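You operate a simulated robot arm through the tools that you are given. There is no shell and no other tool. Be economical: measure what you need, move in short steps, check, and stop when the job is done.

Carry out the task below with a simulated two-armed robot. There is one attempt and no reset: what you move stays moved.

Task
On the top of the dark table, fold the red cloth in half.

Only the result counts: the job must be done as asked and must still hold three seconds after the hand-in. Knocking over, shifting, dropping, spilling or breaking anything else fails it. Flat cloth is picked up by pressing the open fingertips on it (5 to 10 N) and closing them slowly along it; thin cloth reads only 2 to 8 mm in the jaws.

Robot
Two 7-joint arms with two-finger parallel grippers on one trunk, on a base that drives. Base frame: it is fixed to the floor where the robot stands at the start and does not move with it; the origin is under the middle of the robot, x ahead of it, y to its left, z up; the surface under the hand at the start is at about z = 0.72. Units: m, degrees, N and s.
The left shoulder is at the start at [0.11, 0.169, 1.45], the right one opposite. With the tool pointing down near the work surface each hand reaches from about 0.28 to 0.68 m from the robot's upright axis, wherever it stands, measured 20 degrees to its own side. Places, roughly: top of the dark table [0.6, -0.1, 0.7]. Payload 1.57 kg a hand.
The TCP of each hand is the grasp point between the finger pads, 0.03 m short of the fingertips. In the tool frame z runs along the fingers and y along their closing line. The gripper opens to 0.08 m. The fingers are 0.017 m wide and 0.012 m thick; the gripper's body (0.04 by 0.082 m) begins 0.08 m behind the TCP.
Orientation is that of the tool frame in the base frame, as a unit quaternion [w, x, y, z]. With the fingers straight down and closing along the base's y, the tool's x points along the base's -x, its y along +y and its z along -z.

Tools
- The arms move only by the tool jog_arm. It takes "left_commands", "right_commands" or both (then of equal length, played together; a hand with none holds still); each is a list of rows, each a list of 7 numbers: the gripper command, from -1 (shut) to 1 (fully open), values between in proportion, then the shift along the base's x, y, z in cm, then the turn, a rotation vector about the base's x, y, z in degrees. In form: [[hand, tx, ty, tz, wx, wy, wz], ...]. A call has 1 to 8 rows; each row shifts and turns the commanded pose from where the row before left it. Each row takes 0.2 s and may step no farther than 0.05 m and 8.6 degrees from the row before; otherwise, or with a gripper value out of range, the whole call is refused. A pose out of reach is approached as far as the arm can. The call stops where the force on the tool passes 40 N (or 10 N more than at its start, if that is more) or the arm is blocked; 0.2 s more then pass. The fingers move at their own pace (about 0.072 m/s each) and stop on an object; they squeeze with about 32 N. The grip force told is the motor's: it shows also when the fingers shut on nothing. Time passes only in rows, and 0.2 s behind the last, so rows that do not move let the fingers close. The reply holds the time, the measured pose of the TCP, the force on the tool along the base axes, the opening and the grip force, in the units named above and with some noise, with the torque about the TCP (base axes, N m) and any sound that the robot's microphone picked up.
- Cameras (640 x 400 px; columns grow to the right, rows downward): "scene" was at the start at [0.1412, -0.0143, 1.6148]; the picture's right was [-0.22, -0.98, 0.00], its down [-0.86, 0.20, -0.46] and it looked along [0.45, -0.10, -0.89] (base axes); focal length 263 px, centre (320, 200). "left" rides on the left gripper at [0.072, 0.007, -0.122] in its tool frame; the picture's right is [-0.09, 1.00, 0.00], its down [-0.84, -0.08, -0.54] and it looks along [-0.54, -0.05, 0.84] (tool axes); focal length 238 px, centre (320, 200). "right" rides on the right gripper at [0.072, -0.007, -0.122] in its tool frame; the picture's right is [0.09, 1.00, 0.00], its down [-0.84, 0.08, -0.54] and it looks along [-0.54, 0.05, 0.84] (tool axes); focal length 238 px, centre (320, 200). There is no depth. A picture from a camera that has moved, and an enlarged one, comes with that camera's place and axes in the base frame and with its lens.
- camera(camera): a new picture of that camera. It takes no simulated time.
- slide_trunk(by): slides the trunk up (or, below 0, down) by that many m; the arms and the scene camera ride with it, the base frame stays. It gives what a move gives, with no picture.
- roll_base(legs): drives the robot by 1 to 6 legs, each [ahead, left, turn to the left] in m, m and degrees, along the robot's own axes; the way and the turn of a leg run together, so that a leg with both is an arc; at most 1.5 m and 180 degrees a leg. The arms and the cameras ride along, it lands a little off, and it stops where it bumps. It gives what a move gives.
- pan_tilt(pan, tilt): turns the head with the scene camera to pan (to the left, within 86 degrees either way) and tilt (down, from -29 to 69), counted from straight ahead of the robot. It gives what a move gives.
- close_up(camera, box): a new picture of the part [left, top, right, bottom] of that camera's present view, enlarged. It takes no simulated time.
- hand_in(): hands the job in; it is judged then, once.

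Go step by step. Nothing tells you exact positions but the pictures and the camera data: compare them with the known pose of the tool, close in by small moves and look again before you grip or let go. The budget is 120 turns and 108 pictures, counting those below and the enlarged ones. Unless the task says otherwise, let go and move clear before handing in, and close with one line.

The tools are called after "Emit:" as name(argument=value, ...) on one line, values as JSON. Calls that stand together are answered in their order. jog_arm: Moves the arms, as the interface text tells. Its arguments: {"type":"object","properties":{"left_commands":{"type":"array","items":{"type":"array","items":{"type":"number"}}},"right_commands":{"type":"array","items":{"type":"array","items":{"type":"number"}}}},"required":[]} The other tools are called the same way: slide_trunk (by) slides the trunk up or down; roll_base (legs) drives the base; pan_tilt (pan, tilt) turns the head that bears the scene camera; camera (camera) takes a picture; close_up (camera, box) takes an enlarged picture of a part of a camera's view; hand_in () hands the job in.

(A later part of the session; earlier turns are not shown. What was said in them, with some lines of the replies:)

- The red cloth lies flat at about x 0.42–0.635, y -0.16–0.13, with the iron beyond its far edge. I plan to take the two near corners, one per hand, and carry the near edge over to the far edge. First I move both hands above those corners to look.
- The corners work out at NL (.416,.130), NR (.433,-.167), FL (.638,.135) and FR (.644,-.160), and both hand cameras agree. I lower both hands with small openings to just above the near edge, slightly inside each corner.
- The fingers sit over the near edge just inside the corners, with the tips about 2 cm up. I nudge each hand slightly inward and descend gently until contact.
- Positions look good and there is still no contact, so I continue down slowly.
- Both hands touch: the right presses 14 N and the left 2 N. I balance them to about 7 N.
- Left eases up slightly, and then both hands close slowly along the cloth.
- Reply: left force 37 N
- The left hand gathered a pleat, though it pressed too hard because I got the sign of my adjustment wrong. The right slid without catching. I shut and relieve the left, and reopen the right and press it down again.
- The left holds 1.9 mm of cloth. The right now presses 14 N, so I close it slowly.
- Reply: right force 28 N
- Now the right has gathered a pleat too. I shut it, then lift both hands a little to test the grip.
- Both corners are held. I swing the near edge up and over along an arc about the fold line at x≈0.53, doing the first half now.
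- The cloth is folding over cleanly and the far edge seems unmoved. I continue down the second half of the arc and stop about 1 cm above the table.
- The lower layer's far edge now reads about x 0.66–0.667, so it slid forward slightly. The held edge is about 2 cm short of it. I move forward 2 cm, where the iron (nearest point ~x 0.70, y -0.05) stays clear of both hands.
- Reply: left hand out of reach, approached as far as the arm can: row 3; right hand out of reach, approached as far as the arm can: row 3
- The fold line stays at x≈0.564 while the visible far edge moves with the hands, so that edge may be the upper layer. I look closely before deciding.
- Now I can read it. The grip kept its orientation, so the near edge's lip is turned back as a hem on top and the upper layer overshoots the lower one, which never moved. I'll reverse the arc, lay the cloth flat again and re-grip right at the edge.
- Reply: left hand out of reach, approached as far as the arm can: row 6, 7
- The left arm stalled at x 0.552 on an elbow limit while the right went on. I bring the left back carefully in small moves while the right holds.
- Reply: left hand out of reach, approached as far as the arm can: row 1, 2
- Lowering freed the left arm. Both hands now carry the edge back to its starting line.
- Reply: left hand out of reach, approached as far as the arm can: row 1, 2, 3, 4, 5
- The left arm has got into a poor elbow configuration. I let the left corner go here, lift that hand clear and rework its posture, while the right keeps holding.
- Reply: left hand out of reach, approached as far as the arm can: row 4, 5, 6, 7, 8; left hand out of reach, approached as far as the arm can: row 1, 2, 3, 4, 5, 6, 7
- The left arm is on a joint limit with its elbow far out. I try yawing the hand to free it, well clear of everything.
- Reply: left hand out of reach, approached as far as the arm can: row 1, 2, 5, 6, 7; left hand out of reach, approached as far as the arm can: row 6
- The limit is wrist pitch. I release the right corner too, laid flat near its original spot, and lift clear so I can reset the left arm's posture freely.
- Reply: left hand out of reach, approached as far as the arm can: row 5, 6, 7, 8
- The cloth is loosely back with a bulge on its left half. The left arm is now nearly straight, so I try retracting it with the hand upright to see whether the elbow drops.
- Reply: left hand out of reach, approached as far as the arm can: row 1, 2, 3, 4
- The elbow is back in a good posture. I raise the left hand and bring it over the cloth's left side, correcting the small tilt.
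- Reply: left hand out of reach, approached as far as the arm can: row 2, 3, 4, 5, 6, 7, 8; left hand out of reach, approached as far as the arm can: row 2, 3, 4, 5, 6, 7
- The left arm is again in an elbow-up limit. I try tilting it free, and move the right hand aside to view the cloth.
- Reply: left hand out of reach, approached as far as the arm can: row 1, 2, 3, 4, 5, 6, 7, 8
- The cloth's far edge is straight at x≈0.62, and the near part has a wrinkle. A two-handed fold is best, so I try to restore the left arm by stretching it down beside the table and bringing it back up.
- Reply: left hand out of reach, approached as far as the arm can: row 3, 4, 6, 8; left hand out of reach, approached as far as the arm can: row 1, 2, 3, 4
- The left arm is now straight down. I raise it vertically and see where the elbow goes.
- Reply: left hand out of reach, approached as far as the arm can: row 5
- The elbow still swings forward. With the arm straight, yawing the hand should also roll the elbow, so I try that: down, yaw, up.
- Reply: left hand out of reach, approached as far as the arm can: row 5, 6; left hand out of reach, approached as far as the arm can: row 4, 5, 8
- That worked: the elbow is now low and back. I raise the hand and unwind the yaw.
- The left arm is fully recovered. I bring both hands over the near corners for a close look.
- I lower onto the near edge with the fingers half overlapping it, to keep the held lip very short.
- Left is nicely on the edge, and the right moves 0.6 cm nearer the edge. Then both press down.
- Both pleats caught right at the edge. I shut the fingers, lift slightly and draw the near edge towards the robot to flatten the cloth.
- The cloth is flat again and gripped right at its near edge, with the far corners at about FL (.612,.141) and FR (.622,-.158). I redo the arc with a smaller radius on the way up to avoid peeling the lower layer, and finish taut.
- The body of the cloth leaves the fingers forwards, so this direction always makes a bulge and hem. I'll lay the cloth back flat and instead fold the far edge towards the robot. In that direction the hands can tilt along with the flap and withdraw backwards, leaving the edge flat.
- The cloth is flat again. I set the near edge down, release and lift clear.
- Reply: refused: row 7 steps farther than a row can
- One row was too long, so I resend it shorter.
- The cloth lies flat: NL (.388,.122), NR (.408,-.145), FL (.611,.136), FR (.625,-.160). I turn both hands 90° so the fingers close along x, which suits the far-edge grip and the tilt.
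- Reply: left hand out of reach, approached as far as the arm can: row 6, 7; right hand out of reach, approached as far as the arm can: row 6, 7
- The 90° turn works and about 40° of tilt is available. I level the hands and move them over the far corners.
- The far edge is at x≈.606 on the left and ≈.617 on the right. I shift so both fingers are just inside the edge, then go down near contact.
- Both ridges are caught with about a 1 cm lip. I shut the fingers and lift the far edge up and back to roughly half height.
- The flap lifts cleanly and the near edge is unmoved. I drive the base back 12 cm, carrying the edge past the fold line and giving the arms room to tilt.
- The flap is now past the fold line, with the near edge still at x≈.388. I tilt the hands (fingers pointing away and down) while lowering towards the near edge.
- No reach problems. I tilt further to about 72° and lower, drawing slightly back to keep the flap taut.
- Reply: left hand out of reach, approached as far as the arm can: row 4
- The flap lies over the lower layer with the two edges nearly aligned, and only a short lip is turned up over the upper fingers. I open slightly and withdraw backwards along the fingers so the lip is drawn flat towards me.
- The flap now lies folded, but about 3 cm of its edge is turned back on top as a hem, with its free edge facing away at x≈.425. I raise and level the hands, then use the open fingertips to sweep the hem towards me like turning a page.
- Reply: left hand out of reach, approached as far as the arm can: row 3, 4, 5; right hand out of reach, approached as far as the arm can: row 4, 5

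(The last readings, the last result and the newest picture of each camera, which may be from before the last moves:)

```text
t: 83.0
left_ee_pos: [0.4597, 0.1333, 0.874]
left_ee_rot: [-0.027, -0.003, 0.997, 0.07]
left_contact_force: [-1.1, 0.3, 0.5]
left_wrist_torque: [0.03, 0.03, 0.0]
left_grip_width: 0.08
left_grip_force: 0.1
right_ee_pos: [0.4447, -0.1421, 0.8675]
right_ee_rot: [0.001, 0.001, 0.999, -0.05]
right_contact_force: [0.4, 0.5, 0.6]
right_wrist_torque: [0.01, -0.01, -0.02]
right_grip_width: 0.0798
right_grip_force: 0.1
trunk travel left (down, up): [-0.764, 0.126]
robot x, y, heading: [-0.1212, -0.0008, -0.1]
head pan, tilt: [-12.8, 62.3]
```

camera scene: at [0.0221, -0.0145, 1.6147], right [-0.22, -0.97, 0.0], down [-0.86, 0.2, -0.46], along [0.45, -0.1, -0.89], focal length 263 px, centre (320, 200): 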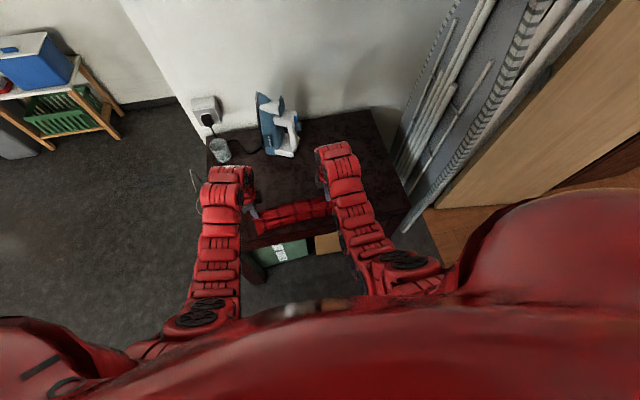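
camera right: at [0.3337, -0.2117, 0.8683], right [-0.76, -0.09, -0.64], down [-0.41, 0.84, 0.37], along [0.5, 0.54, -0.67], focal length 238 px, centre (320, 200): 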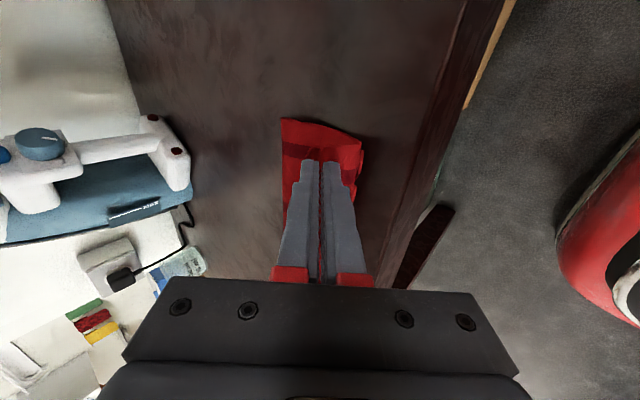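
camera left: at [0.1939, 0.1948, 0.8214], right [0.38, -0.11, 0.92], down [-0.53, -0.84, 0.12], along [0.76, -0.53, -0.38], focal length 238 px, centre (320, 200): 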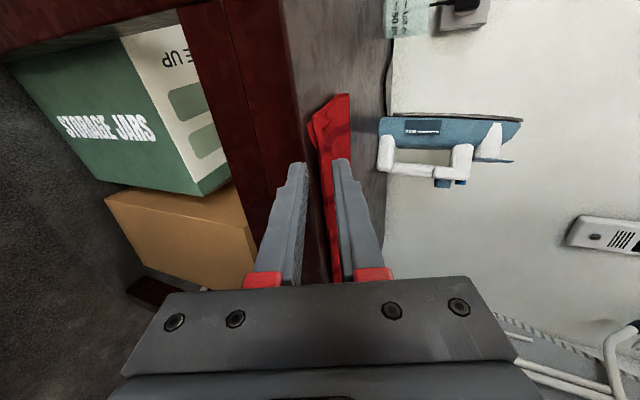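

Emit:
jog_arm(left_commands=[[1, 0, -1, -1, -7.5, -3, 0], [1, -0.4, -1.5, -2, 0, 0, 0], [1, -0.4, -1.5, -3, 0, 0, 0], [1, 0, 0, -4, 0, 0, 0], [1, 0, 0, 0, 0, 0, 0]], right_commands=[[1, 0.2, 1, -1, 5.7, 0, 0], [1, 0.3, 1.4, -2, 0, 0, 0], [1, 0.3, 1.4, -3, 0, 0, 0], [1, 0, 0, -3.3, 0, 0, 0], [1, 0, 0, 0, 0, 0, 0]])

Emit:
camera(camera="left")

Emit:
camera(camera="right")

```text
t: 84.2
left_ee_pos: [0.4519, 0.0943, 0.7747]
left_ee_rot: [0.0, -0.003, 1.0, 0.004]
left_contact_force: [0.0, -0.1, 0.7]
left_wrist_torque: [0.02, 0.01, -0.01]
left_grip_width: 0.08
left_grip_force: 0.1
right_ee_pos: [0.4531, -0.1041, 0.7736]
right_ee_rot: [0.0, 0.001, 1.0, 0.0]
right_contact_force: [0.8, 0.1, 1.0]
right_wrist_torque: [-0.02, 0.01, -0.02]
right_grip_width: 0.0798
right_grip_force: 0.0
trunk travel left (down, up): [-0.764, 0.126]
robot x, y, heading: [-0.1211, -0.0007, -0.3]
head pan, tilt: [-12.8, 62.3]
```

```text
22 pictures are left
camera left: at [0.381, 0.0978, 0.8976], right [0.09, 1.0, 0.01], down [0.84, -0.08, 0.54], along [0.54, -0.04, -0.84], focal length 238 px, centre (320, 200)
```

left: 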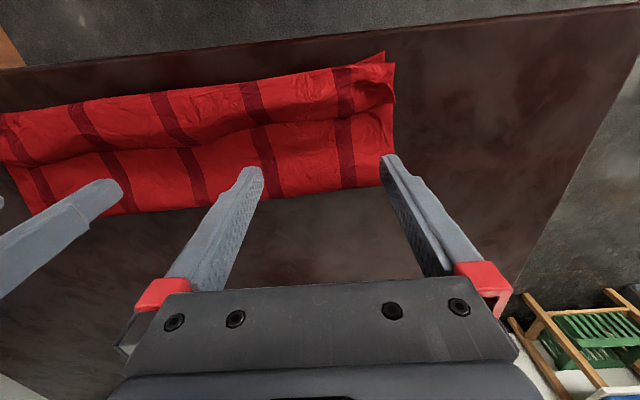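

```text
21 pictures are left
camera right: at [0.3803, -0.1102, 0.8952], right [-0.09, 1.0, 0.0], down [0.84, 0.08, 0.54], along [0.54, 0.05, -0.84], focal length 238 px, centre (320, 200)
```

right: 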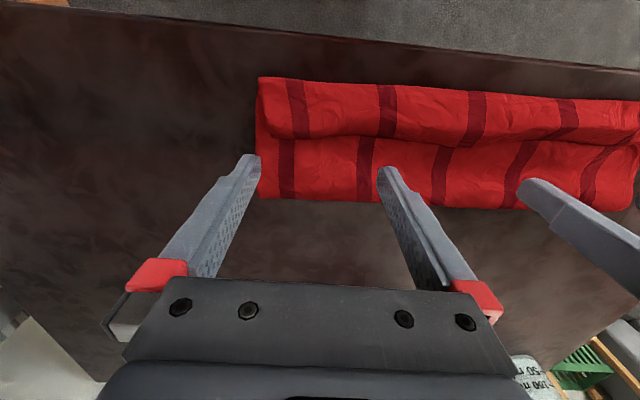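

The hem is clearly visible, raised, with its free edge at x≈.423 facing away. I lower the open fingertips just behind it and sweep lightly towards me.

Emit:
jog_arm(left_commands=[[1, 0, -1, -1, 0, 0, 0], [1, 0, 0, -0.8, 0, 0, 0], [1, -1, 0, 0, 0, 0, 0], [1, -1, 0, 0, 0, 0, 0], [1, -1, 0, 0, 0, 0, 0], [1, -1, 0, 0.2, 0, 0, 0], [1, -1, 0, 0.3, 0, 0, 0], [1, 0, 0, 0, 0, 0, 0]], right_commands=[[1, 0, 1, -1, 0, 0, 0], [1, 0, 0, -0.7, 0, 0, 0], [1, -1, 0, 0, 0, 0, 0], [1, -1, 0, 0, 0, 0, 0], [1, -1, 0, 0, 0, 0, 0], [1, -1, 0, 0.2, 0, 0, 0], [1, -1, 0, 0.3, 0, 0, 0], [1, 0, 0, 0, 0, 0, 0]])

Emit:
camera(camera="left")

Emit:
camera(camera="right")

```text
t: 86.0
left_ee_pos: [0.4017, 0.0839, 0.7605]
left_ee_rot: [-0.001, -0.003, 1.0, 0.003]
left_contact_force: [0.3, -0.5, 0.3]
left_wrist_torque: [0.01, 0.03, 0.01]
left_grip_width: 0.0798
left_grip_force: 0.0
right_ee_pos: [0.402, -0.0935, 0.7624]
right_ee_rot: [-0.001, 0.0, 1.0, 0.0]
right_contact_force: [-0.3, -0.9, 0.2]
right_wrist_torque: [0.01, 0.02, 0.0]
right_grip_width: 0.0799
right_grip_force: 0.1
trunk travel left (down, up): [-0.764, 0.126]
robot x, y, heading: [-0.1186, -0.0035, -0.1]
head pan, tilt: [-12.8, 62.3]
```

```text
20 pictures are left
camera left: at [0.3311, 0.0879, 0.8843], right [0.09, 1.0, 0.01], down [0.84, -0.08, 0.54], along [0.54, -0.04, -0.84], focal length 238 px, centre (320, 200)
```

left: 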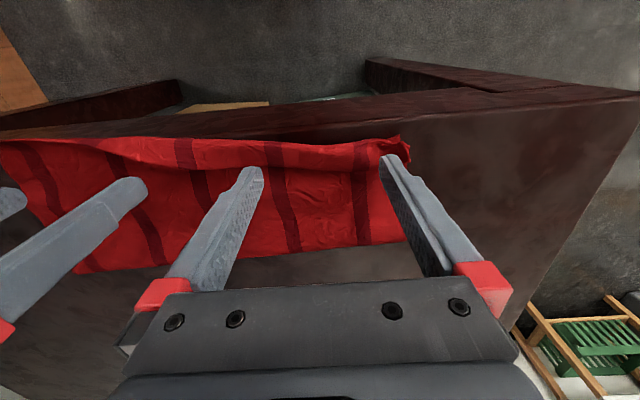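

```text
19 pictures are left
camera right: at [0.3297, -0.1003, 0.8833], right [-0.09, 1.0, 0.0], down [0.84, 0.08, 0.54], along [0.54, 0.05, -0.84], focal length 238 px, centre (320, 200)
```

right: 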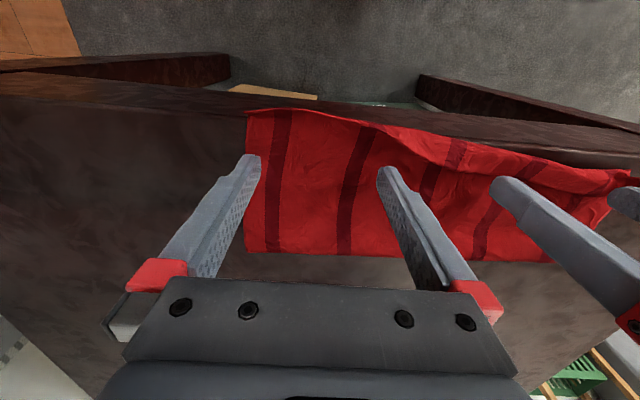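

It works: on the right the hem has flipped fully flat, and on the left it stands upright against the fingers. I sweep a bit further on the left and then lift both hands.

Emit:
jog_arm(left_commands=[[1, -1, 0, 0.2, 0, 0, 0], [1, -1, 0, 0.4, 0, 0, 0], [1, -0.8, 0, 0.6, 0, 0, 0], [1, 0, 0, 2, 0, 0, 0], [1, 1, 0, 3, 0, 0, 0], [1, 2, 0, 3, 0, 0, 0], [1, 2, 0, 2, 0, 0, 0]], right_commands=[[1, -0.8, 0, 0.2, 0, 0, 0], [1, -0.8, 0, 0.4, 0, 0, 0], [1, -0.5, 0, 0.6, 0, 0, 0], [1, 0, 0, 2, 0, 0, 0], [1, 1, 0, 3, 0, 0, 0], [1, 2, 0, 3, 0, 0, 0], [1, 2, 0, 2, 0, 0, 0]])

Emit:
camera(camera="left")

Emit:
camera(camera="right")

```text
t: 87.6
left_ee_pos: [0.4233, 0.082, 0.8714]
left_ee_rot: [-0.002, -0.003, 1.0, 0.004]
left_contact_force: [-0.1, 0.1, -0.2]
left_wrist_torque: [-0.01, 0.04, -0.02]
left_grip_width: 0.0799
left_grip_force: 0.1
right_ee_pos: [0.4324, -0.0948, 0.8723]
right_ee_rot: [0.0, 0.001, 1.0, 0.001]
right_contact_force: [0.1, 0.0, -0.2]
right_wrist_torque: [-0.01, -0.01, -0.01]
right_grip_width: 0.08
right_grip_force: 0.2
trunk travel left (down, up): [-0.764, 0.126]
robot x, y, heading: [-0.1213, 0.0022, -0.1]
head pan, tilt: [-12.8, 62.3]
```

```text
18 pictures are left
camera left: at [0.3533, 0.0876, 0.9958], right [0.09, 1.0, 0.01], down [0.84, -0.08, 0.54], along [0.54, -0.04, -0.84], focal length 238 px, centre (320, 200)
```

left: 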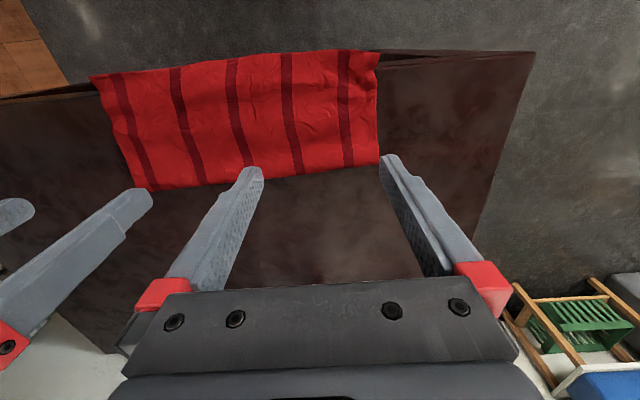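

```text
17 pictures are left
camera right: at [0.3603, -0.1002, 0.9952], right [-0.09, 1.0, 0.0], down [0.84, 0.08, 0.54], along [0.54, 0.05, -0.84], focal length 238 px, centre (320, 200)
```

right: 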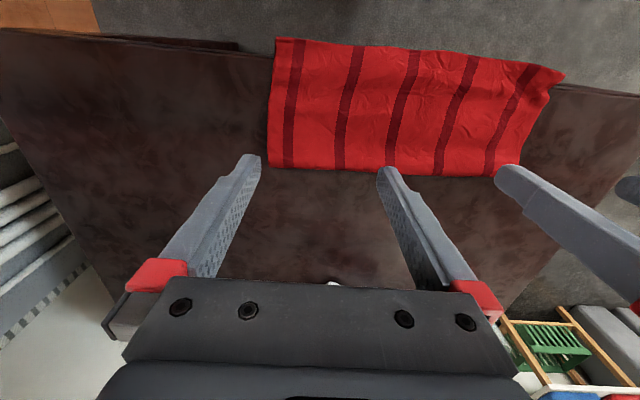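

The hem is flat now and the fold is neat. The upper edge overshoots the lower by about 2 cm on the left and 4 cm on the right, and pokes past the table edge. I'll re-grip that upper edge (the cloth trails away from the hand here, so no hem forms), move it back and smooth the slack into the fold.

Emit:
jog_arm(left_commands=[[0, -1.2, 1, 0, 0, 0, 0], [-0.4, -1.2, 1, -2, 0, 0, 0], [-0.4, -1.3, 1, -3, 0, 0, 0], [-0.4, -1.3, 0.3, -3, 0, 0, 0], [-0.4, 0, 0, -2.4, 0, 0, 0], [-0.4, 0, 0, 0, 0, 0, 0]], right_commands=[[0, -1.5, -0.5, 0, 0, 0, 0], [-0.4, -1.5, -0.5, -2, 0, 0, 0], [-0.4, -1.5, -0.5, -3, 0, 0, 0], [-0.4, -1.5, 0, -3, 0, 0, 0], [-0.4, 0, 0, -2.5, 0, 0, 0], [-0.4, 0, 0, 0, 0, 0, 0]])

Emit:
camera(camera="left")

Emit:
camera(camera="right")

```text
t: 89.0
left_ee_pos: [0.3738, 0.1163, 0.7704]
left_ee_rot: [-0.001, -0.003, 1.0, 0.003]
left_contact_force: [0.2, 0.0, 1.0]
left_wrist_torque: [-0.01, -0.04, 0.03]
left_grip_width: 0.0242
left_grip_force: 0.1
right_ee_pos: [0.3707, -0.1078, 0.7683]
right_ee_rot: [0.0, 0.001, 1.0, 0.0]
right_contact_force: [1.1, 1.3, 0.2]
right_wrist_torque: [-0.02, -0.03, -0.01]
right_grip_width: 0.0241
right_grip_force: 0.0
trunk travel left (down, up): [-0.764, 0.126]
robot x, y, heading: [-0.1198, 0.0001, -0.2]
head pan, tilt: [-12.8, 62.3]
```

```text
16 pictures are left
camera left: at [0.3022, 0.1209, 0.8922], right [0.09, 1.0, 0.01], down [0.84, -0.08, 0.54], along [0.54, -0.04, -0.84], focal length 238 px, centre (320, 200)
```

left: 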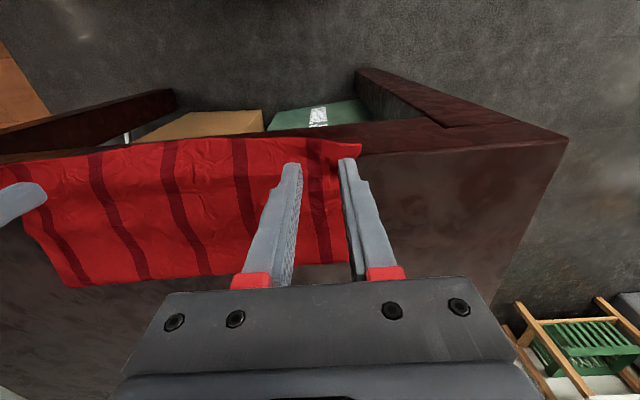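

```text
15 pictures are left
camera right: at [0.299, -0.1156, 0.8902], right [-0.09, 1.0, 0.0], down [0.84, 0.08, 0.54], along [0.54, 0.05, -0.84], focal length 238 px, centre (320, 200)
```

right: 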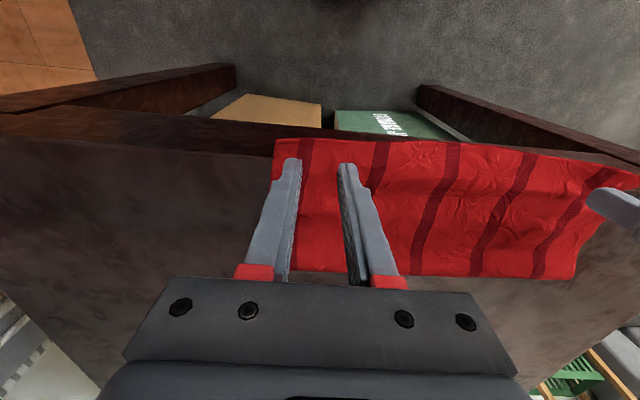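

The table's front edge is at x≈.375, so I shift the fingers in to x≈.38, over the table and where only the upper layer should be, and lower.

Emit:
jog_arm(left_commands=[[-0.4, 0.8, 0, 0, 0, 0, 0], [-0.4, 0, 0, -0.7, 0, 0, 0], [-0.4, 0, 0, -0.8, 0, 0, 0], [-0.4, 0, 0, -0.15, 0, 0, 0], [-0.4, 0, 0, 0, 0, 0, 0]], right_commands=[[-0.4, 0.9, -0.3, 0, 0, 0, 0], [-0.4, 0, 0, -0.6, 0, 0, 0], [-0.4, 0, 0, -0.7, 0, 0, 0], [-0.4, 0, 0, -0.15, 0, 0, 0], [-0.4, 0, 0, 0, 0, 0, 0]])

```text
t: 90.2
left_ee_pos: [0.3819, 0.1158, 0.7538]
left_ee_rot: [-0.003, -0.002, 1.0, 0.004]
left_contact_force: [0.1, -0.2, 0.1]
left_wrist_torque: [0.01, 0.0, 0.01]
left_grip_width: 0.0239
left_grip_force: 0.0
right_ee_pos: [0.3801, -0.1117, 0.7545]
right_ee_rot: [0.001, 0.0, 1.0, 0.0]
right_contact_force: [0.3, -1.3, -0.8]
right_wrist_torque: [0.01, 0.01, -0.02]
right_grip_width: 0.0237
right_grip_force: 0.0
trunk travel left (down, up): [-0.764, 0.126]
robot x, y, heading: [-0.1176, 0.0008, -0.3]
head pan, tilt: [-12.8, 62.3]
```

Emit:
jog_arm(left_commands=[[-0.4, 0, 0, -0.15, 0, 0, 0], [-0.4, 0, 0, 0, 0, 0, 0]], right_commands=[[-0.4, 0, 0, -0.15, 0, 0, 0], [-0.4, 0, 0, 0, 0, 0, 0]])

```text
t: 90.8
left_ee_pos: [0.3818, 0.1156, 0.7523]
left_ee_rot: [-0.001, -0.003, 1.0, 0.004]
left_contact_force: [-0.1, -0.2, 6.1]
left_wrist_torque: [0.09, 0.01, -0.02]
left_grip_width: 0.0237
left_grip_force: 0.1
right_ee_pos: [0.3797, -0.1122, 0.7529]
right_ee_rot: [0.0, 0.0, 1.0, 0.001]
right_contact_force: [-0.8, 0.0, -0.2]
right_wrist_torque: [0.0, -0.01, 0.01]
right_grip_width: 0.0242
right_grip_force: 0.2
trunk travel left (down, up): [-0.764, 0.126]
robot x, y, heading: [-0.1204, -0.0, -0.5]
head pan, tilt: [-12.8, 62.3]
```

Emit:
jog_arm(left_commands=[[-0.4, 0, 0, -0.03, 0, 0, 0], [-0.4, 0, 0, 0, 0, 0, 0]], right_commands=[[-0.4, 0, 0, -0.12, 0, 0, 0], [-0.4, 0, 0, 0, 0, 0, 0]])

```text
t: 91.4
left_ee_pos: [0.3813, 0.1153, 0.7503]
left_ee_rot: [0.0, -0.003, 1.0, 0.004]
left_contact_force: [0.8, -0.3, 7.5]
left_wrist_torque: [0.15, -0.06, -0.02]
left_grip_width: 0.0241
left_grip_force: 0.1
right_ee_pos: [0.3797, -0.1119, 0.7529]
right_ee_rot: [0.0, 0.001, 1.0, 0.0]
right_contact_force: [0.8, 0.8, 0.9]
right_wrist_torque: [0.0, 0.01, 0.0]
right_grip_width: 0.0239
right_grip_force: 0.0
trunk travel left (down, up): [-0.764, 0.126]
robot x, y, heading: [-0.119, 0.0012, -0.2]
head pan, tilt: [-12.8, 62.3]
```

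Emit:
jog_arm(left_commands=[[-0.4, 0, 0, 0, 0, 0, 0], [-0.4, 0, 0, -0.02, 0, 0, 0], [-0.46, 0, 0, 0, 0, 0, 0], [-0.54, 0, 0, -0.02, 0, 0, 0], [-0.62, 0, 0, 0, 0, 0, 0], [-0.7, 0, 0, -0.02, 0, 0, 0], [-0.78, 0, 0, 0, 0, 0, 0], [-0.86, 0, 0, 0, 0, 0, 0]], right_commands=[[-0.4, 0, 0, -0.06, 0, 0, 0], [-0.4, 0, 0, -0.04, 0, 0, 0], [-0.46, 0, 0, 0, 0, 0, 0], [-0.54, 0, 0, -0.02, 0, 0, 0], [-0.62, 0, 0, 0, 0, 0, 0], [-0.7, 0, 0, -0.02, 0, 0, 0], [-0.78, 0, 0, 0, 0, 0, 0], [-0.86, 0, 0, 0, 0, 0, 0]])

Emit:
close_up(camera="left", box=[220, 80, 420, 205])

Emit:
close_up(camera="right", box=[220, 80, 420, 205])

```text
t: 93.2
left_ee_pos: [0.3813, 0.116, 0.7521]
left_ee_rot: [0.0, -0.002, 1.0, 0.004]
left_contact_force: [0.4, -0.2, 14.6]
left_wrist_torque: [0.15, -0.12, 0.01]
left_grip_width: 0.0066
left_grip_force: 0.8
right_ee_pos: [0.3797, -0.1124, 0.7517]
right_ee_rot: [0.001, 0.001, 1.0, 0.0]
right_contact_force: [0.3, -0.2, 5.1]
right_wrist_torque: [-0.07, -0.01, 0.01]
right_grip_width: 0.0054
right_grip_force: 0.1
trunk travel left (down, up): [-0.764, 0.126]
robot x, y, heading: [-0.1176, -0.0044, -0.2]
head pan, tilt: [-12.8, 62.3]
```

```text
3.20 times, centred on (320, 142) of left
camera zoom: at [0.3098, 0.1208, 0.8749], right [0.09, 1.0, 0.01], down [0.84, -0.08, 0.54], along [0.54, -0.04, -0.84], focal length 763 px, centre (320, 384)
```

zoom: 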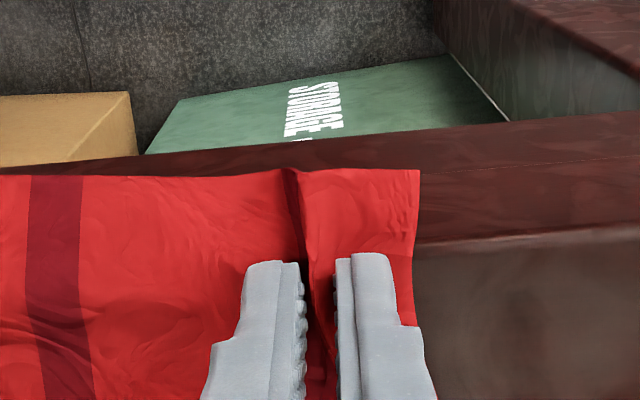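

```text
3.20 times, centred on (320, 142) of right
camera zoom: at [0.3071, -0.1187, 0.8726], right [-0.09, 1.0, 0.0], down [0.84, 0.08, 0.54], along [0.54, 0.05, -0.84], focal length 763 px, centre (320, 384)
```

zoom: 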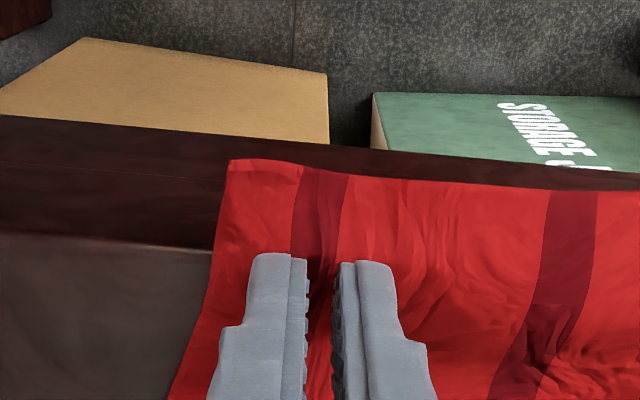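

Both ridges are caught. I shut the fingers and lift 3 cm to see the lower layer's edge underneath.

Emit:
jog_arm(left_commands=[[-1, 0, 0, 0, 0, 0, 0], [-1, 0, 0, 0, 0, 0, 0], [-1, 0.2, 0, 1, 0, 0, 0], [-1, 0.5, 0, 1.5, 0, 0, 0], [-1, 0.8, 0, 1.5, 0, 0, 0], [-1, 1, 0, 1, 0, 0, 0], [-1, 0, 0, 0, 0, 0, 0]], right_commands=[[-1, 0, 0, 0, 0, 0, 0], [-1, 0, 0, 0, 0, 0, 0], [-1, 0.2, 0, 1, 0, 0, 0], [-1, 0.5, 0, 1.5, 0, 0, 0], [-1, 0.8, 0, 1.5, 0, 0, 0], [-1, 1, 0, 1, 0, 0, 0], [-1, 0, 0, 0, 0, 0, 0]])

Emit:
camera(camera="left")

Emit:
camera(camera="right")

```text
t: 94.8
left_ee_pos: [0.4071, 0.115, 0.8006]
left_ee_rot: [-0.002, -0.002, 1.0, 0.003]
left_contact_force: [0.7, 0.4, -0.3]
left_wrist_torque: [0.0, -0.03, 0.03]
left_grip_width: 0.0018
left_grip_force: 22.9
right_ee_pos: [0.4045, -0.1118, 0.8007]
right_ee_rot: [-0.001, 0.001, 1.0, 0.001]
right_contact_force: [-0.3, 0.1, 0.5]
right_wrist_torque: [0.01, 0.0, -0.03]
right_grip_width: 0.0
right_grip_force: 20.7
trunk travel left (down, up): [-0.764, 0.126]
robot x, y, heading: [-0.1171, 0.0023, 0.0]
head pan, tilt: [-12.8, 62.3]
```

```text
12 pictures are left
camera left: at [0.3358, 0.1206, 0.9238], right [0.09, 1.0, 0.01], down [0.84, -0.08, 0.54], along [0.54, -0.04, -0.84], focal length 238 px, centre (320, 200)
```

left: 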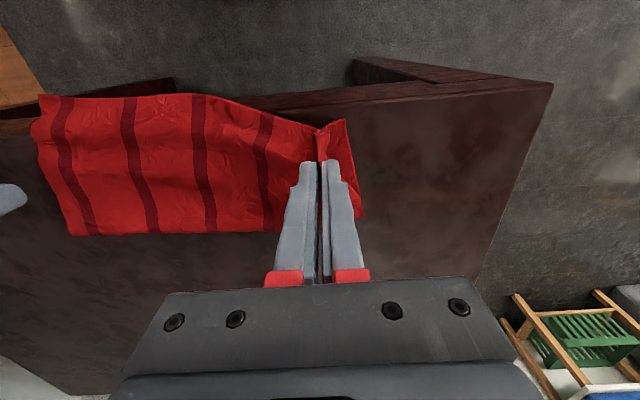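

```text
11 pictures are left
camera right: at [0.3325, -0.1181, 0.9216], right [-0.09, 1.0, 0.0], down [0.84, 0.08, 0.54], along [0.54, 0.05, -0.84], focal length 238 px, centre (320, 200)
```

right: 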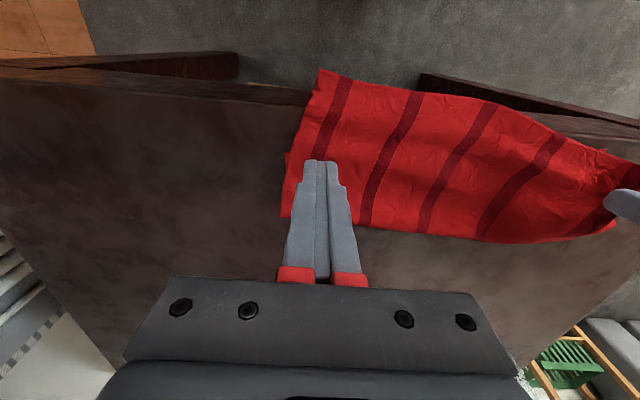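

The left holds, but the right slipped. The lower layer's right corner is visible at x≈.417, so the right side needs the larger correction. I lower the left into place (edge at x≈.388) and hold it there while the right re-grips.

Emit:
jog_arm(left_commands=[[-1, 0, 0, -1.5, 0, 0, 0], [-1, 0, 0, -1.5, 0, 0, 0], [-1, 0, 0, -1.2, 0, 0, 0], [-1, 0, 0, 0, 0, 0, 0], [-1, 0, 0, 0, 0, 0, 0], [-1, 0, 0, 0, 0, 0, 0], [-1, 0, 0, 0, 0, 0, 0]], right_commands=[[-0.4, -1.0, 0.3, 0.5, 0, 0, 0], [-0.4, -1.2, 0.2, 0, 0, 0, 0], [-0.4, 0, 0, -2, 0, 0, 0], [-0.4, 0, 0, -2, 0, 0, 0], [-0.4, 0, 0, -1, 0, 0, 0], [-0.4, 0, 0, -0.3, 0, 0, 0], [-0.4, 0, 0, 0, 0, 0, 0]])

Emit:
close_up(camera="right", box=[200, 60, 440, 210])

```text
t: 96.4
left_ee_pos: [0.4064, 0.1162, 0.7589]
left_ee_rot: [-0.002, -0.002, 1.0, 0.003]
left_contact_force: [0.1, -0.4, 0.0]
left_wrist_torque: [-0.01, 0.03, -0.01]
left_grip_width: 0.0021
left_grip_force: 23.7
right_ee_pos: [0.3837, -0.1068, 0.7529]
right_ee_rot: [0.0, 0.001, 1.0, -0.001]
right_contact_force: [0.5, 0.3, 0.2]
right_wrist_torque: [0.04, 0.02, 0.01]
right_grip_width: 0.024
right_grip_force: 0.1
trunk travel left (down, up): [-0.764, 0.126]
robot x, y, heading: [-0.1203, 0.0034, -0.4]
head pan, tilt: [-12.8, 62.3]
```

```text
2.67 times, centred on (320, 135) of right
camera zoom: at [0.3114, -0.1134, 0.8737], right [-0.09, 1.0, 0.0], down [0.84, 0.08, 0.54], along [0.54, 0.05, -0.84], focal length 636 px, centre (320, 373)
```

zoom: 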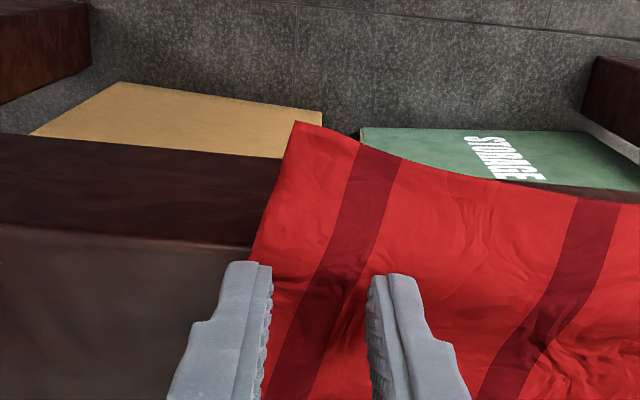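

Emit:
jog_arm(right_commands=[[-0.4, 0, 1.0, 0.1, 0, 0, 0], [-0.4, 0, 0, -0.2, 0, 0, 0], [-0.4, 0, 0, -0.1, 0, 0, 0], [-0.4, 0, 0, 0, 0, 0, 0]])

```text
t: 97.4
left_ee_pos: [0.4066, 0.1155, 0.7599]
left_ee_rot: [-0.001, -0.003, 1.0, 0.003]
left_contact_force: [0.6, -0.9, 0.1]
left_wrist_torque: [0.02, -0.03, 0.01]
left_grip_width: 0.0023
left_grip_force: 23.8
right_ee_pos: [0.3833, -0.0968, 0.7515]
right_ee_rot: [0.002, 0.001, 1.0, 0.0]
right_contact_force: [1.0, 1.6, 10.5]
right_wrist_torque: [-0.12, -0.03, -0.02]
right_grip_width: 0.0236
right_grip_force: 0.2
trunk travel left (down, up): [-0.764, 0.126]
robot x, y, heading: [-0.1221, -0.0006, -0.1]
head pan, tilt: [-12.8, 62.3]
```

Emit:
jog_arm(right_commands=[[-0.46, 0, 0, -0.03, 0, 0, 0], [-0.53, 0, 0, -0.02, 0, 0, 0], [-0.6, 0, 0, 0, 0, 0, 0], [-0.67, 0, 0, -0.02, 0, 0, 0], [-0.74, 0, 0, 0, 0, 0, 0], [-0.81, 0, 0, -0.02, 0, 0, 0], [-0.9, 0, 0, 0, 0, 0, 0], [-1, 0, 0, 0, 0, 0, 0]])

Emit:
jog_arm(right_commands=[[-1, 0, 0, 0, 0, 0, 0], [-1, 0, 0, 0.3, 0, 0, 0], [-1, 0.4, 0, 1, 0, 0, 0], [-1, 0, 0, 0, 0, 0, 0]])

```text
t: 99.2
left_ee_pos: [0.4054, 0.1155, 0.7601]
left_ee_rot: [0.0, -0.003, 1.0, 0.003]
left_contact_force: [0.0, 0.3, -0.2]
left_wrist_torque: [-0.02, 0.02, 0.02]
left_grip_width: 0.002
left_grip_force: 24.3
right_ee_pos: [0.3821, -0.0973, 0.7513]
right_ee_rot: [0.002, 0.002, 1.0, 0.0]
right_contact_force: [2.5, -5.7, 31.7]
right_wrist_torque: [-0.34, 0.01, 0.02]
right_grip_width: 0.0021
right_grip_force: 22.9
trunk travel left (down, up): [-0.764, 0.126]
robot x, y, heading: [-0.1191, 0.0013, 0.1]
head pan, tilt: [-12.8, 62.3]
```

```text
t: 100.2
left_ee_pos: [0.4062, 0.1164, 0.7572]
left_ee_rot: [-0.001, -0.003, 1.0, 0.004]
left_contact_force: [-0.3, -0.4, 0.5]
left_wrist_torque: [0.0, 0.0, -0.02]
left_grip_width: 0.0022
left_grip_force: 23.9
right_ee_pos: [0.3871, -0.0966, 0.7617]
right_ee_rot: [0.0, 0.0, 1.0, 0.0]
right_contact_force: [0.3, 0.9, 0.1]
right_wrist_torque: [0.01, -0.04, 0.0]
right_grip_width: 0.002
right_grip_force: 23.8
trunk travel left (down, up): [-0.764, 0.126]
robot x, y, heading: [-0.1165, -0.0007, -0.1]
head pan, tilt: [-12.8, 62.3]
```

The right holds now. I lift it, carry its edge forward to match the lower layer, and set it down.

Emit:
jog_arm(right_commands=[[-1, 0.5, 0, 1.5, 0, 0, 0], [-1, 1.2, -0.1, 1, 0, 0, 0], [-1, 1.4, -0.1, 0, 0, 0, 0], [-1, 1.4, -0.1, 0, 0, 0, 0], [-1, 1.2, -0.1, -0.8, 0, 0, 0], [-1, 0, 0, -1.0, 0, 0, 0], [-1, 0, 0, 0, 0, 0, 0]])

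Emit:
camera(camera="right")

Emit:
close_up(camera="scene", box=[210, 160, 370, 260])

```text
t: 101.8
left_ee_pos: [0.4072, 0.1159, 0.7594]
left_ee_rot: [-0.002, -0.002, 1.0, 0.003]
left_contact_force: [0.6, 0.1, -0.9]
left_wrist_torque: [-0.04, 0.0, 0.0]
left_grip_width: 0.0022
left_grip_force: 24.0
right_ee_pos: [0.4446, -0.101, 0.7694]
right_ee_rot: [0.0, 0.002, 1.0, 0.0]
right_contact_force: [-0.8, 0.6, -0.2]
right_wrist_torque: [-0.01, 0.0, 0.01]
right_grip_width: 0.002
right_grip_force: 23.5
trunk travel left (down, up): [-0.764, 0.126]
robot x, y, heading: [-0.121, 0.0044, -0.1]
head pan, tilt: [-12.8, 62.3]
```

```text
9 pictures are left
camera right: at [0.3727, -0.1078, 0.8909], right [-0.09, 1.0, 0.0], down [0.84, 0.08, 0.54], along [0.54, 0.05, -0.84], focal length 238 px, centre (320, 200)
```

right: 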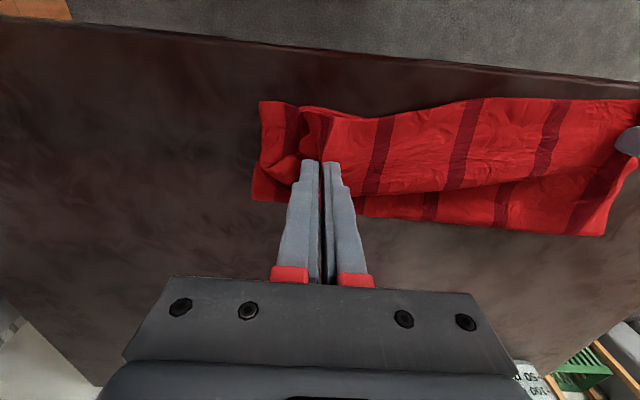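

```text
4.00 times, centred on (290, 210) of scene
camera zoom: at [0.0216, -0.0144, 1.6148], right [-0.22, -0.97, 0.0], down [-0.86, 0.2, -0.46], along [0.45, -0.1, -0.89], focal length 1051 px, centre (440, 160)
```

zoom: 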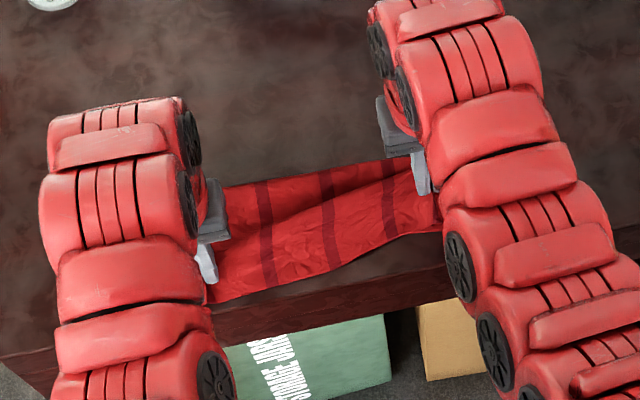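

The upper right corner is now at (.407,-.144), matching the lower layer's corner. The slack sits as a bulge ahead of the hands. I set down, release, and then sweep the open fingertips forward to push the slack into the fold.

Emit:
jog_arm(left_commands=[[-1, 0, 0, -0.4, 0, 0, 0], [-0.7, 0, 0, 0, 0, 0, 0], [-0.3, 0, 0, 0, 0, 0, 0], [-0.1, 0, 0, 0.5, 0, 0, 0], [-0.1, 0, 0, 2, 0, 0, 0], [1, 0.5, -1.5, 2, 0, 0, 0], [1, 0.5, -1.1, 0, 0, 0, 0], [1, 0, 0, 0, 0, 0, 0]], right_commands=[[-1, 0, 0, -1.3, 0, 0, 0], [-0.7, 0, 0, 0, 0, 0, 0], [-0.3, 0, 0, 0, 0, 0, 0], [-0.1, 0, 0, 0.5, 0, 0, 0], [-0.1, 0, 0, 2, 0, 0, 0], [1, -0.5, 0.3, 2, 0, 0, 0], [1, -0.5, 0.3, 0, 0, 0, 0], [1, 0, 0, 0, 0, 0, 0]])

Emit:
camera(camera="right")

```text
t: 103.6
left_ee_pos: [0.417, 0.0904, 0.8001]
left_ee_rot: [-0.001, -0.003, 1.0, 0.004]
left_contact_force: [0.6, -0.1, 0.3]
left_wrist_torque: [0.02, 0.0, 0.03]
left_grip_width: 0.0798
left_grip_force: 0.1
right_ee_pos: [0.4352, -0.0938, 0.8024]
right_ee_rot: [0.0, 0.001, 1.0, 0.0]
right_contact_force: [0.5, -0.2, -0.5]
right_wrist_torque: [0.0, 0.03, 0.03]
right_grip_width: 0.0799
right_grip_force: 0.0
trunk travel left (down, up): [-0.764, 0.126]
robot x, y, heading: [-0.1217, 0.0026, -0.0]
head pan, tilt: [-12.8, 62.3]
```

```text
7 pictures are left
camera right: at [0.3627, -0.1013, 0.9234], right [-0.09, 1.0, 0.0], down [0.84, 0.08, 0.54], along [0.54, 0.05, -0.84], focal length 238 px, centre (320, 200)
```

right: 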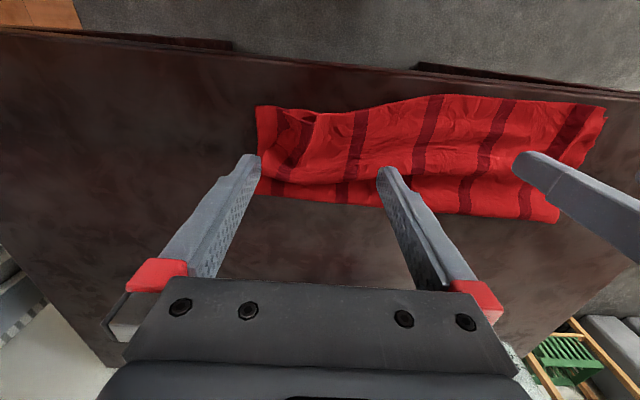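

Emit:
jog_arm(left_commands=[[1, -0.9, 0, 0, 0, 0, 0], [1, 0, 0, -2, 0, 0, 0], [1, 0, 0, -2, 0, 0, 0], [1, 0, 0, -0.3, 0, 0, 0], [1, 1.2, 0, 0, 0, 0, 0], [1, 1.2, 0, 0, 0, 0, 0], [1, 1.2, 0, 0, 0, 0, 0], [1, 1.2, 0, 0, 0, 0, 0]], right_commands=[[1, -1.5, 0, 0, 0, 0, 0], [1, 0, 0, -2, 0, 0, 0], [1, 0, 0, -2, 0, 0, 0], [1, 0, 0, -0.4, 0, 0, 0], [1, 1.2, 0, 0, 0, 0, 0], [1, 1.2, 0, 0, 0, 0, 0], [1, 1.2, 0, 0, 0, 0, 0], [1, 1.2, 0, 0, 0, 0, 0]])

Emit:
camera(camera="right")

```text
t: 105.4
left_ee_pos: [0.4571, 0.0918, 0.7559]
left_ee_rot: [-0.002, -0.003, 1.0, 0.005]
left_contact_force: [1.3, 0.1, -0.7]
left_wrist_torque: [0.02, 0.03, -0.01]
left_grip_width: 0.0799
left_grip_force: 0.0
right_ee_pos: [0.4674, -0.0957, 0.7582]
right_ee_rot: [-0.001, 0.0, 1.0, 0.0]
right_contact_force: [-0.4, 0.1, -0.1]
right_wrist_torque: [0.0, -0.02, 0.01]
right_grip_width: 0.0802
right_grip_force: 0.1
trunk travel left (down, up): [-0.764, 0.126]
robot x, y, heading: [-0.1167, 0.0007, -0.2]
head pan, tilt: [-12.8, 62.3]
```

```text
6 pictures are left
camera right: at [0.396, -0.1018, 0.8789], right [-0.09, 1.0, 0.0], down [0.84, 0.08, 0.54], along [0.54, 0.05, -0.84], focal length 238 px, centre (320, 200)
```

right: 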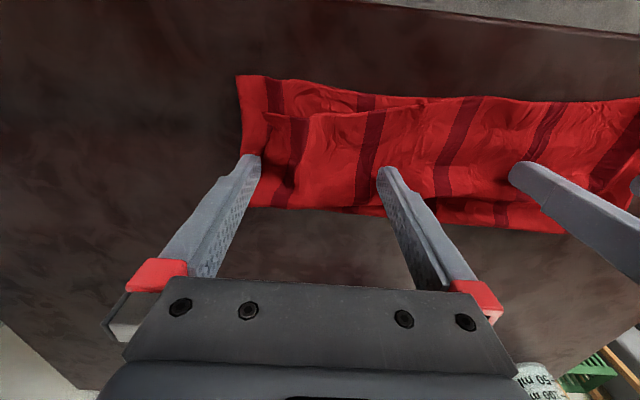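

The slack moved to the fold, but the right upper edge was dragged about 2 cm too far (to x≈.434). I press lightly with the right fingertips and draw it back 2 cm while the left lifts off.

Emit:
jog_arm(left_commands=[[1, 0, 0, 1, 0, 0, 0], [1, 0, 0, 2, 0, 0, 0], [1, 0, 0, 2, 0, 0, 0], [1, 0, 0, 1, 0, 0, 0]], right_commands=[[1, -0.8, 0, 0, 0, 0, 0], [1, 0, 0, -0.3, 0, 0, 0], [1, 0, 0, -0.15, 0, 0, 0], [1, 0, 0, 0, 0, 0, 0]])

```text
t: 106.4
left_ee_pos: [0.4573, 0.0904, 0.8162]
left_ee_rot: [-0.001, -0.002, 1.0, 0.004]
left_contact_force: [0.3, 0.2, -0.2]
left_wrist_torque: [0.01, 0.01, 0.03]
left_grip_width: 0.0801
left_grip_force: 0.0
right_ee_pos: [0.46, -0.0951, 0.753]
right_ee_rot: [-0.002, 0.001, 1.0, 0.001]
right_contact_force: [0.2, 0.6, 0.3]
right_wrist_torque: [0.0, 0.0, -0.01]
right_grip_width: 0.0802
right_grip_force: 0.0
trunk travel left (down, up): [-0.764, 0.126]
robot x, y, heading: [-0.1233, -0.0007, 0.0]
head pan, tilt: [-12.8, 62.3]
```

Emit:
jog_arm(right_commands=[[1, 0, 0, -0.1, 0, 0, 0], [1, -0.5, 0, -0.03, 0, 0, 0], [1, -0.6, 0, 0, 0, 0, 0], [1, -0.6, 0, 0, 0, 0, 0], [1, -0.6, 0, 0, 0, 0, 0], [1, 0, 0, 0, 0, 0, 0]])

Emit:
camera(camera="right")

```text
t: 107.8
left_ee_pos: [0.4565, 0.0903, 0.8173]
left_ee_rot: [0.0, -0.003, 1.0, 0.004]
left_contact_force: [0.6, -1.0, -0.5]
left_wrist_torque: [-0.01, -0.01, -0.02]
left_grip_width: 0.08
left_grip_force: 0.0
right_ee_pos: [0.4365, -0.094, 0.7517]
right_ee_rot: [0.0, 0.001, 1.0, 0.001]
right_contact_force: [1.2, -0.1, 4.5]
right_wrist_torque: [-0.02, -0.04, 0.01]
right_grip_width: 0.0799
right_grip_force: 0.0
trunk travel left (down, up): [-0.764, 0.126]
robot x, y, heading: [-0.1179, 0.0003, -0.6]
head pan, tilt: [-12.8, 62.3]
```

```text
5 pictures are left
camera right: at [0.3643, -0.1014, 0.8733], right [-0.09, 1.0, 0.0], down [0.84, 0.08, 0.54], along [0.54, 0.05, -0.84], focal length 238 px, centre (320, 200)
```

right: 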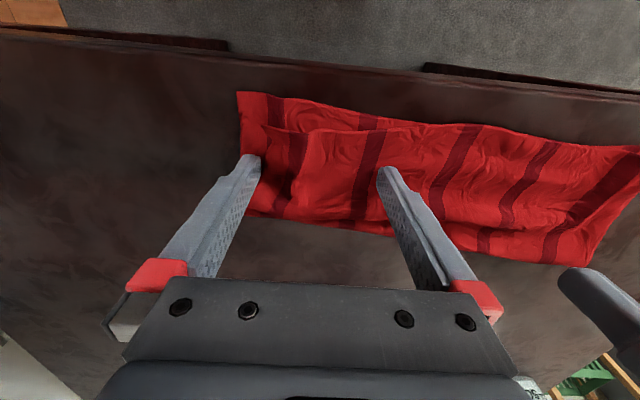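

Both layers moved together. The halves match except the right third, where the upper edge is still about 2 cm short. I do one more light pinch of that upper right edge and pull it back, since there is slack in the flap.

Emit:
jog_arm(right_commands=[[1, 0, 0, 1.5, 0, 0, 0], [-0.4, 0, 0, 1, 0, 0, 0], [-0.4, -0.8, -0.6, 0, 0, 0, 0], [-0.4, -0.8, -0.5, 0, 0, 0, 0], [-0.4, 0, 0, -1.2, 0, 0, 0], [-0.4, 0, 0, -1.0, 0, 0, 0], [-0.4, 0, 0, -0.2, 0, 0, 0], [-0.4, 0, 0, 0, 0, 0, 0]])

Emit:
close_up(camera="right", box=[200, 60, 440, 210])

```text
t: 109.6
left_ee_pos: [0.4563, 0.0894, 0.8167]
left_ee_rot: [-0.001, -0.003, 1.0, 0.003]
left_contact_force: [-0.8, -0.5, -0.2]
left_wrist_torque: [-0.01, -0.03, 0.0]
left_grip_width: 0.0799
left_grip_force: 0.1
right_ee_pos: [0.4206, -0.1056, 0.7529]
right_ee_rot: [0.001, 0.001, 1.0, 0.0]
right_contact_force: [0.1, 0.6, 0.3]
right_wrist_torque: [0.0, -0.01, 0.02]
right_grip_width: 0.0238
right_grip_force: 0.0
trunk travel left (down, up): [-0.764, 0.126]
robot x, y, heading: [-0.12, 0.0012, -0.2]
head pan, tilt: [-12.8, 62.3]
```

```text
2.67 times, centred on (320, 135) of right
camera zoom: at [0.3483, -0.1125, 0.8742], right [-0.09, 1.0, 0.0], down [0.84, 0.08, 0.54], along [0.54, 0.05, -0.84], focal length 636 px, centre (320, 373)
```

zoom: 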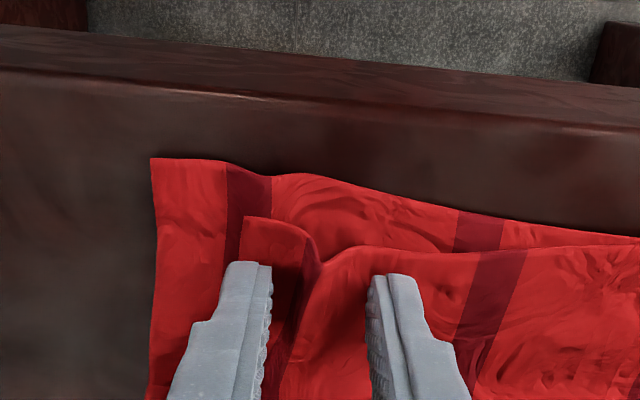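

I can see it clearly now: the upper corner is about 2 cm in x and 2.5 cm in y inside the lower corner, with a pleat between my fingers. I press, pinch it and draw it out to the lower corner.

Emit:
jog_arm(right_commands=[[-0.4, 0, 0, -0.12, 0, 0, 0], [-0.45, 0, 0, 0, 0, 0, 0], [-0.52, 0, 0, -0.03, 0, 0, 0], [-0.6, 0, 0, 0, 0, 0, 0], [-0.68, 0, 0, 0, 0, 0, 0], [-0.76, 0, 0, 0, 0, 0, 0], [-0.85, 0, 0, 0, 0, 0, 0], [-1, 0, 0, 0, 0, 0, 0]])

Emit:
jog_arm(right_commands=[[-1, 0, 0, 0, 0, 0, 0], [-1, 0, 0, 0.5, 0, 0, 0], [-1, -0.5, -0.5, 0.5, 0, 0, 0], [-1, -0.6, -0.7, 0, 0, 0, 0], [-1, -0.6, -0.6, 0, 0, 0, 0], [-1, 0, 0, 0, 0, 0, 0]])

Emit:
close_up(camera="right", box=[160, 50, 480, 250])

```text
t: 111.4
left_ee_pos: [0.4563, 0.09, 0.8159]
left_ee_rot: [-0.002, -0.002, 1.0, 0.004]
left_contact_force: [-0.4, 0.2, -0.2]
left_wrist_torque: [-0.01, -0.02, -0.02]
left_grip_width: 0.0801
left_grip_force: 0.0
right_ee_pos: [0.4198, -0.1047, 0.7526]
right_ee_rot: [0.0, 0.001, 1.0, 0.0]
right_contact_force: [0.9, -0.9, 8.8]
right_wrist_torque: [-0.01, 0.03, -0.02]
right_grip_width: 0.0026
right_grip_force: 23.7
trunk travel left (down, up): [-0.764, 0.126]
robot x, y, heading: [-0.1176, -0.0011, -0.2]
head pan, tilt: [-12.8, 62.3]
```

```text
t: 112.8
left_ee_pos: [0.4573, 0.09, 0.8158]
left_ee_rot: [-0.001, -0.003, 1.0, 0.004]
left_contact_force: [0.7, -0.4, -0.3]
left_wrist_torque: [-0.02, -0.05, -0.02]
left_grip_width: 0.0798
left_grip_force: 0.0
right_ee_pos: [0.4031, -0.1236, 0.7608]
right_ee_rot: [-0.001, 0.002, 1.0, 0.001]
right_contact_force: [0.1, 0.2, -0.3]
right_wrist_torque: [0.0, -0.01, 0.03]
right_grip_width: 0.0025
right_grip_force: 23.9
trunk travel left (down, up): [-0.764, 0.126]
robot x, y, heading: [-0.118, 0.0012, -0.3]
head pan, tilt: [-12.8, 62.3]
```

```text
2.00 times, centred on (320, 150) of right
camera zoom: at [0.3314, -0.1307, 0.8823], right [-0.09, 1.0, 0.0], down [0.84, 0.08, 0.54], along [0.54, 0.05, -0.84], focal length 477 px, centre (320, 300)
```

zoom: 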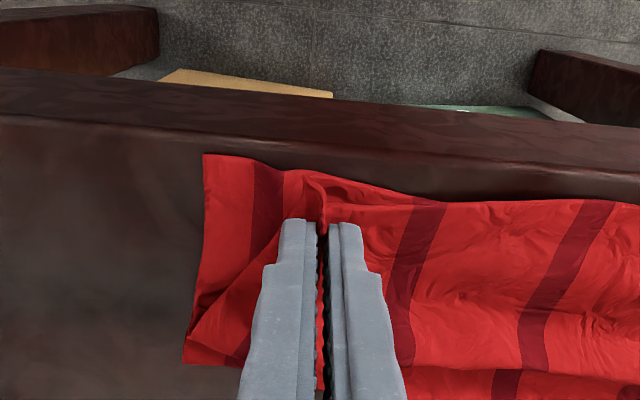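

The upper edge now lies right along the lower edge. I set it down a touch further out, release, lift both hands clear and check.

Emit:
jog_arm(right_commands=[[-1, -0.2, -0.5, 0, 0, 0, 0], [-1, 0, 0, -0.6, 0, 0, 0], [-0.6, 0, 0, 0, 0, 0, 0], [-0.2, 0, 0, 0, 0, 0, 0], [-0.1, 0, 0, 0.4, 0, 0, 0], [-0.1, 0, 0, 3, 0, 0, 0], [-0.1, 0, -3, 4, 0, 0, 0], [-0.1, 0, -4, 3, 0, 0, 0]], left_commands=[[1, 0, 0, 0, 0, 0, 0], [1, 0, 0, 0, 0, 0, 0], [1, 0, 0, 0, 0, 0, 0], [1, 0, 0, 0, 0, 0, 0], [1, 0, 1, 1, 0, 0, 0], [1, 0, 3, 2, 0, 0, 0], [1, 0, 4, 2, 0, 0, 0], [1, 0, 4, 0, 0, 0, 0]])

Emit:
close_up(camera="scene", box=[220, 160, 360, 248])

```text
t: 114.6
left_ee_pos: [0.4563, 0.2119, 0.8655]
left_ee_rot: [-0.002, -0.003, 1.0, 0.003]
left_contact_force: [0.2, -0.1, -0.2]
left_wrist_torque: [-0.01, 0.01, -0.01]
left_grip_width: 0.08
left_grip_force: 0.1
right_ee_pos: [0.4018, -0.1978, 0.8599]
right_ee_rot: [0.0, 0.0, 1.0, 0.0]
right_contact_force: [-0.2, 0.7, 0.6]
right_wrist_torque: [0.0, -0.02, -0.01]
right_grip_width: 0.0361
right_grip_force: 0.1
trunk travel left (down, up): [-0.764, 0.126]
robot x, y, heading: [-0.1174, 0.0001, 0.2]
head pan, tilt: [-12.8, 62.3]
```

```text
4.55 times, centred on (290, 204) of scene
camera zoom: at [0.0219, -0.012, 1.6148], right [-0.22, -0.98, 0.0], down [-0.86, 0.2, -0.46], along [0.45, -0.1, -0.89], focal length 1194 px, centre (456, 182)
```

zoom: 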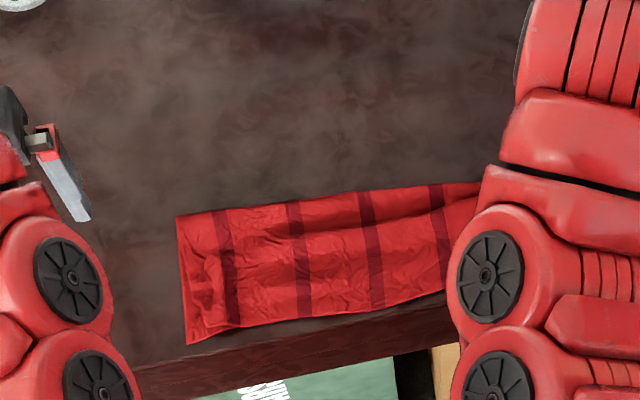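

Emit:
camera(camera="right")

```text
1 pictures are left
camera right: at [0.3291, -0.2049, 0.9819], right [-0.09, 1.0, 0.0], down [0.84, 0.08, 0.54], along [0.54, 0.05, -0.84], focal length 238 px, centre (320, 200)
```

right: 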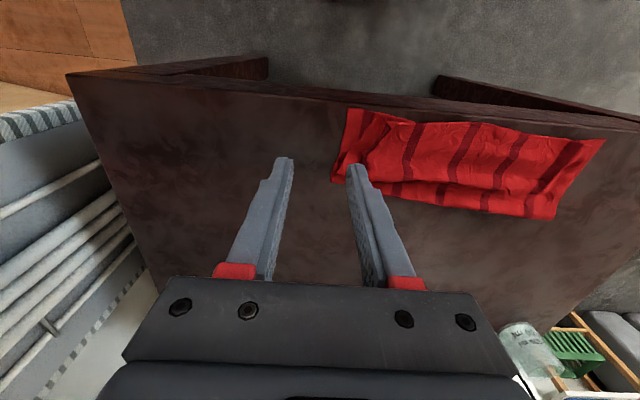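

The cloth is folded once with its edges and corners together, lying wholly on the table. Both hands are empty and clear, and the iron and cup show no sign of having moved.

Emit:
hand_in()

```text
The job is handed in.
```

I folded the red cloth in half on the dark table, far edge over near edge, with the edges and corners lined up to within about 2 cm. The upper layer still has a mild ridge near the fold on the right side. Both hands are empty and clear of the cloth.
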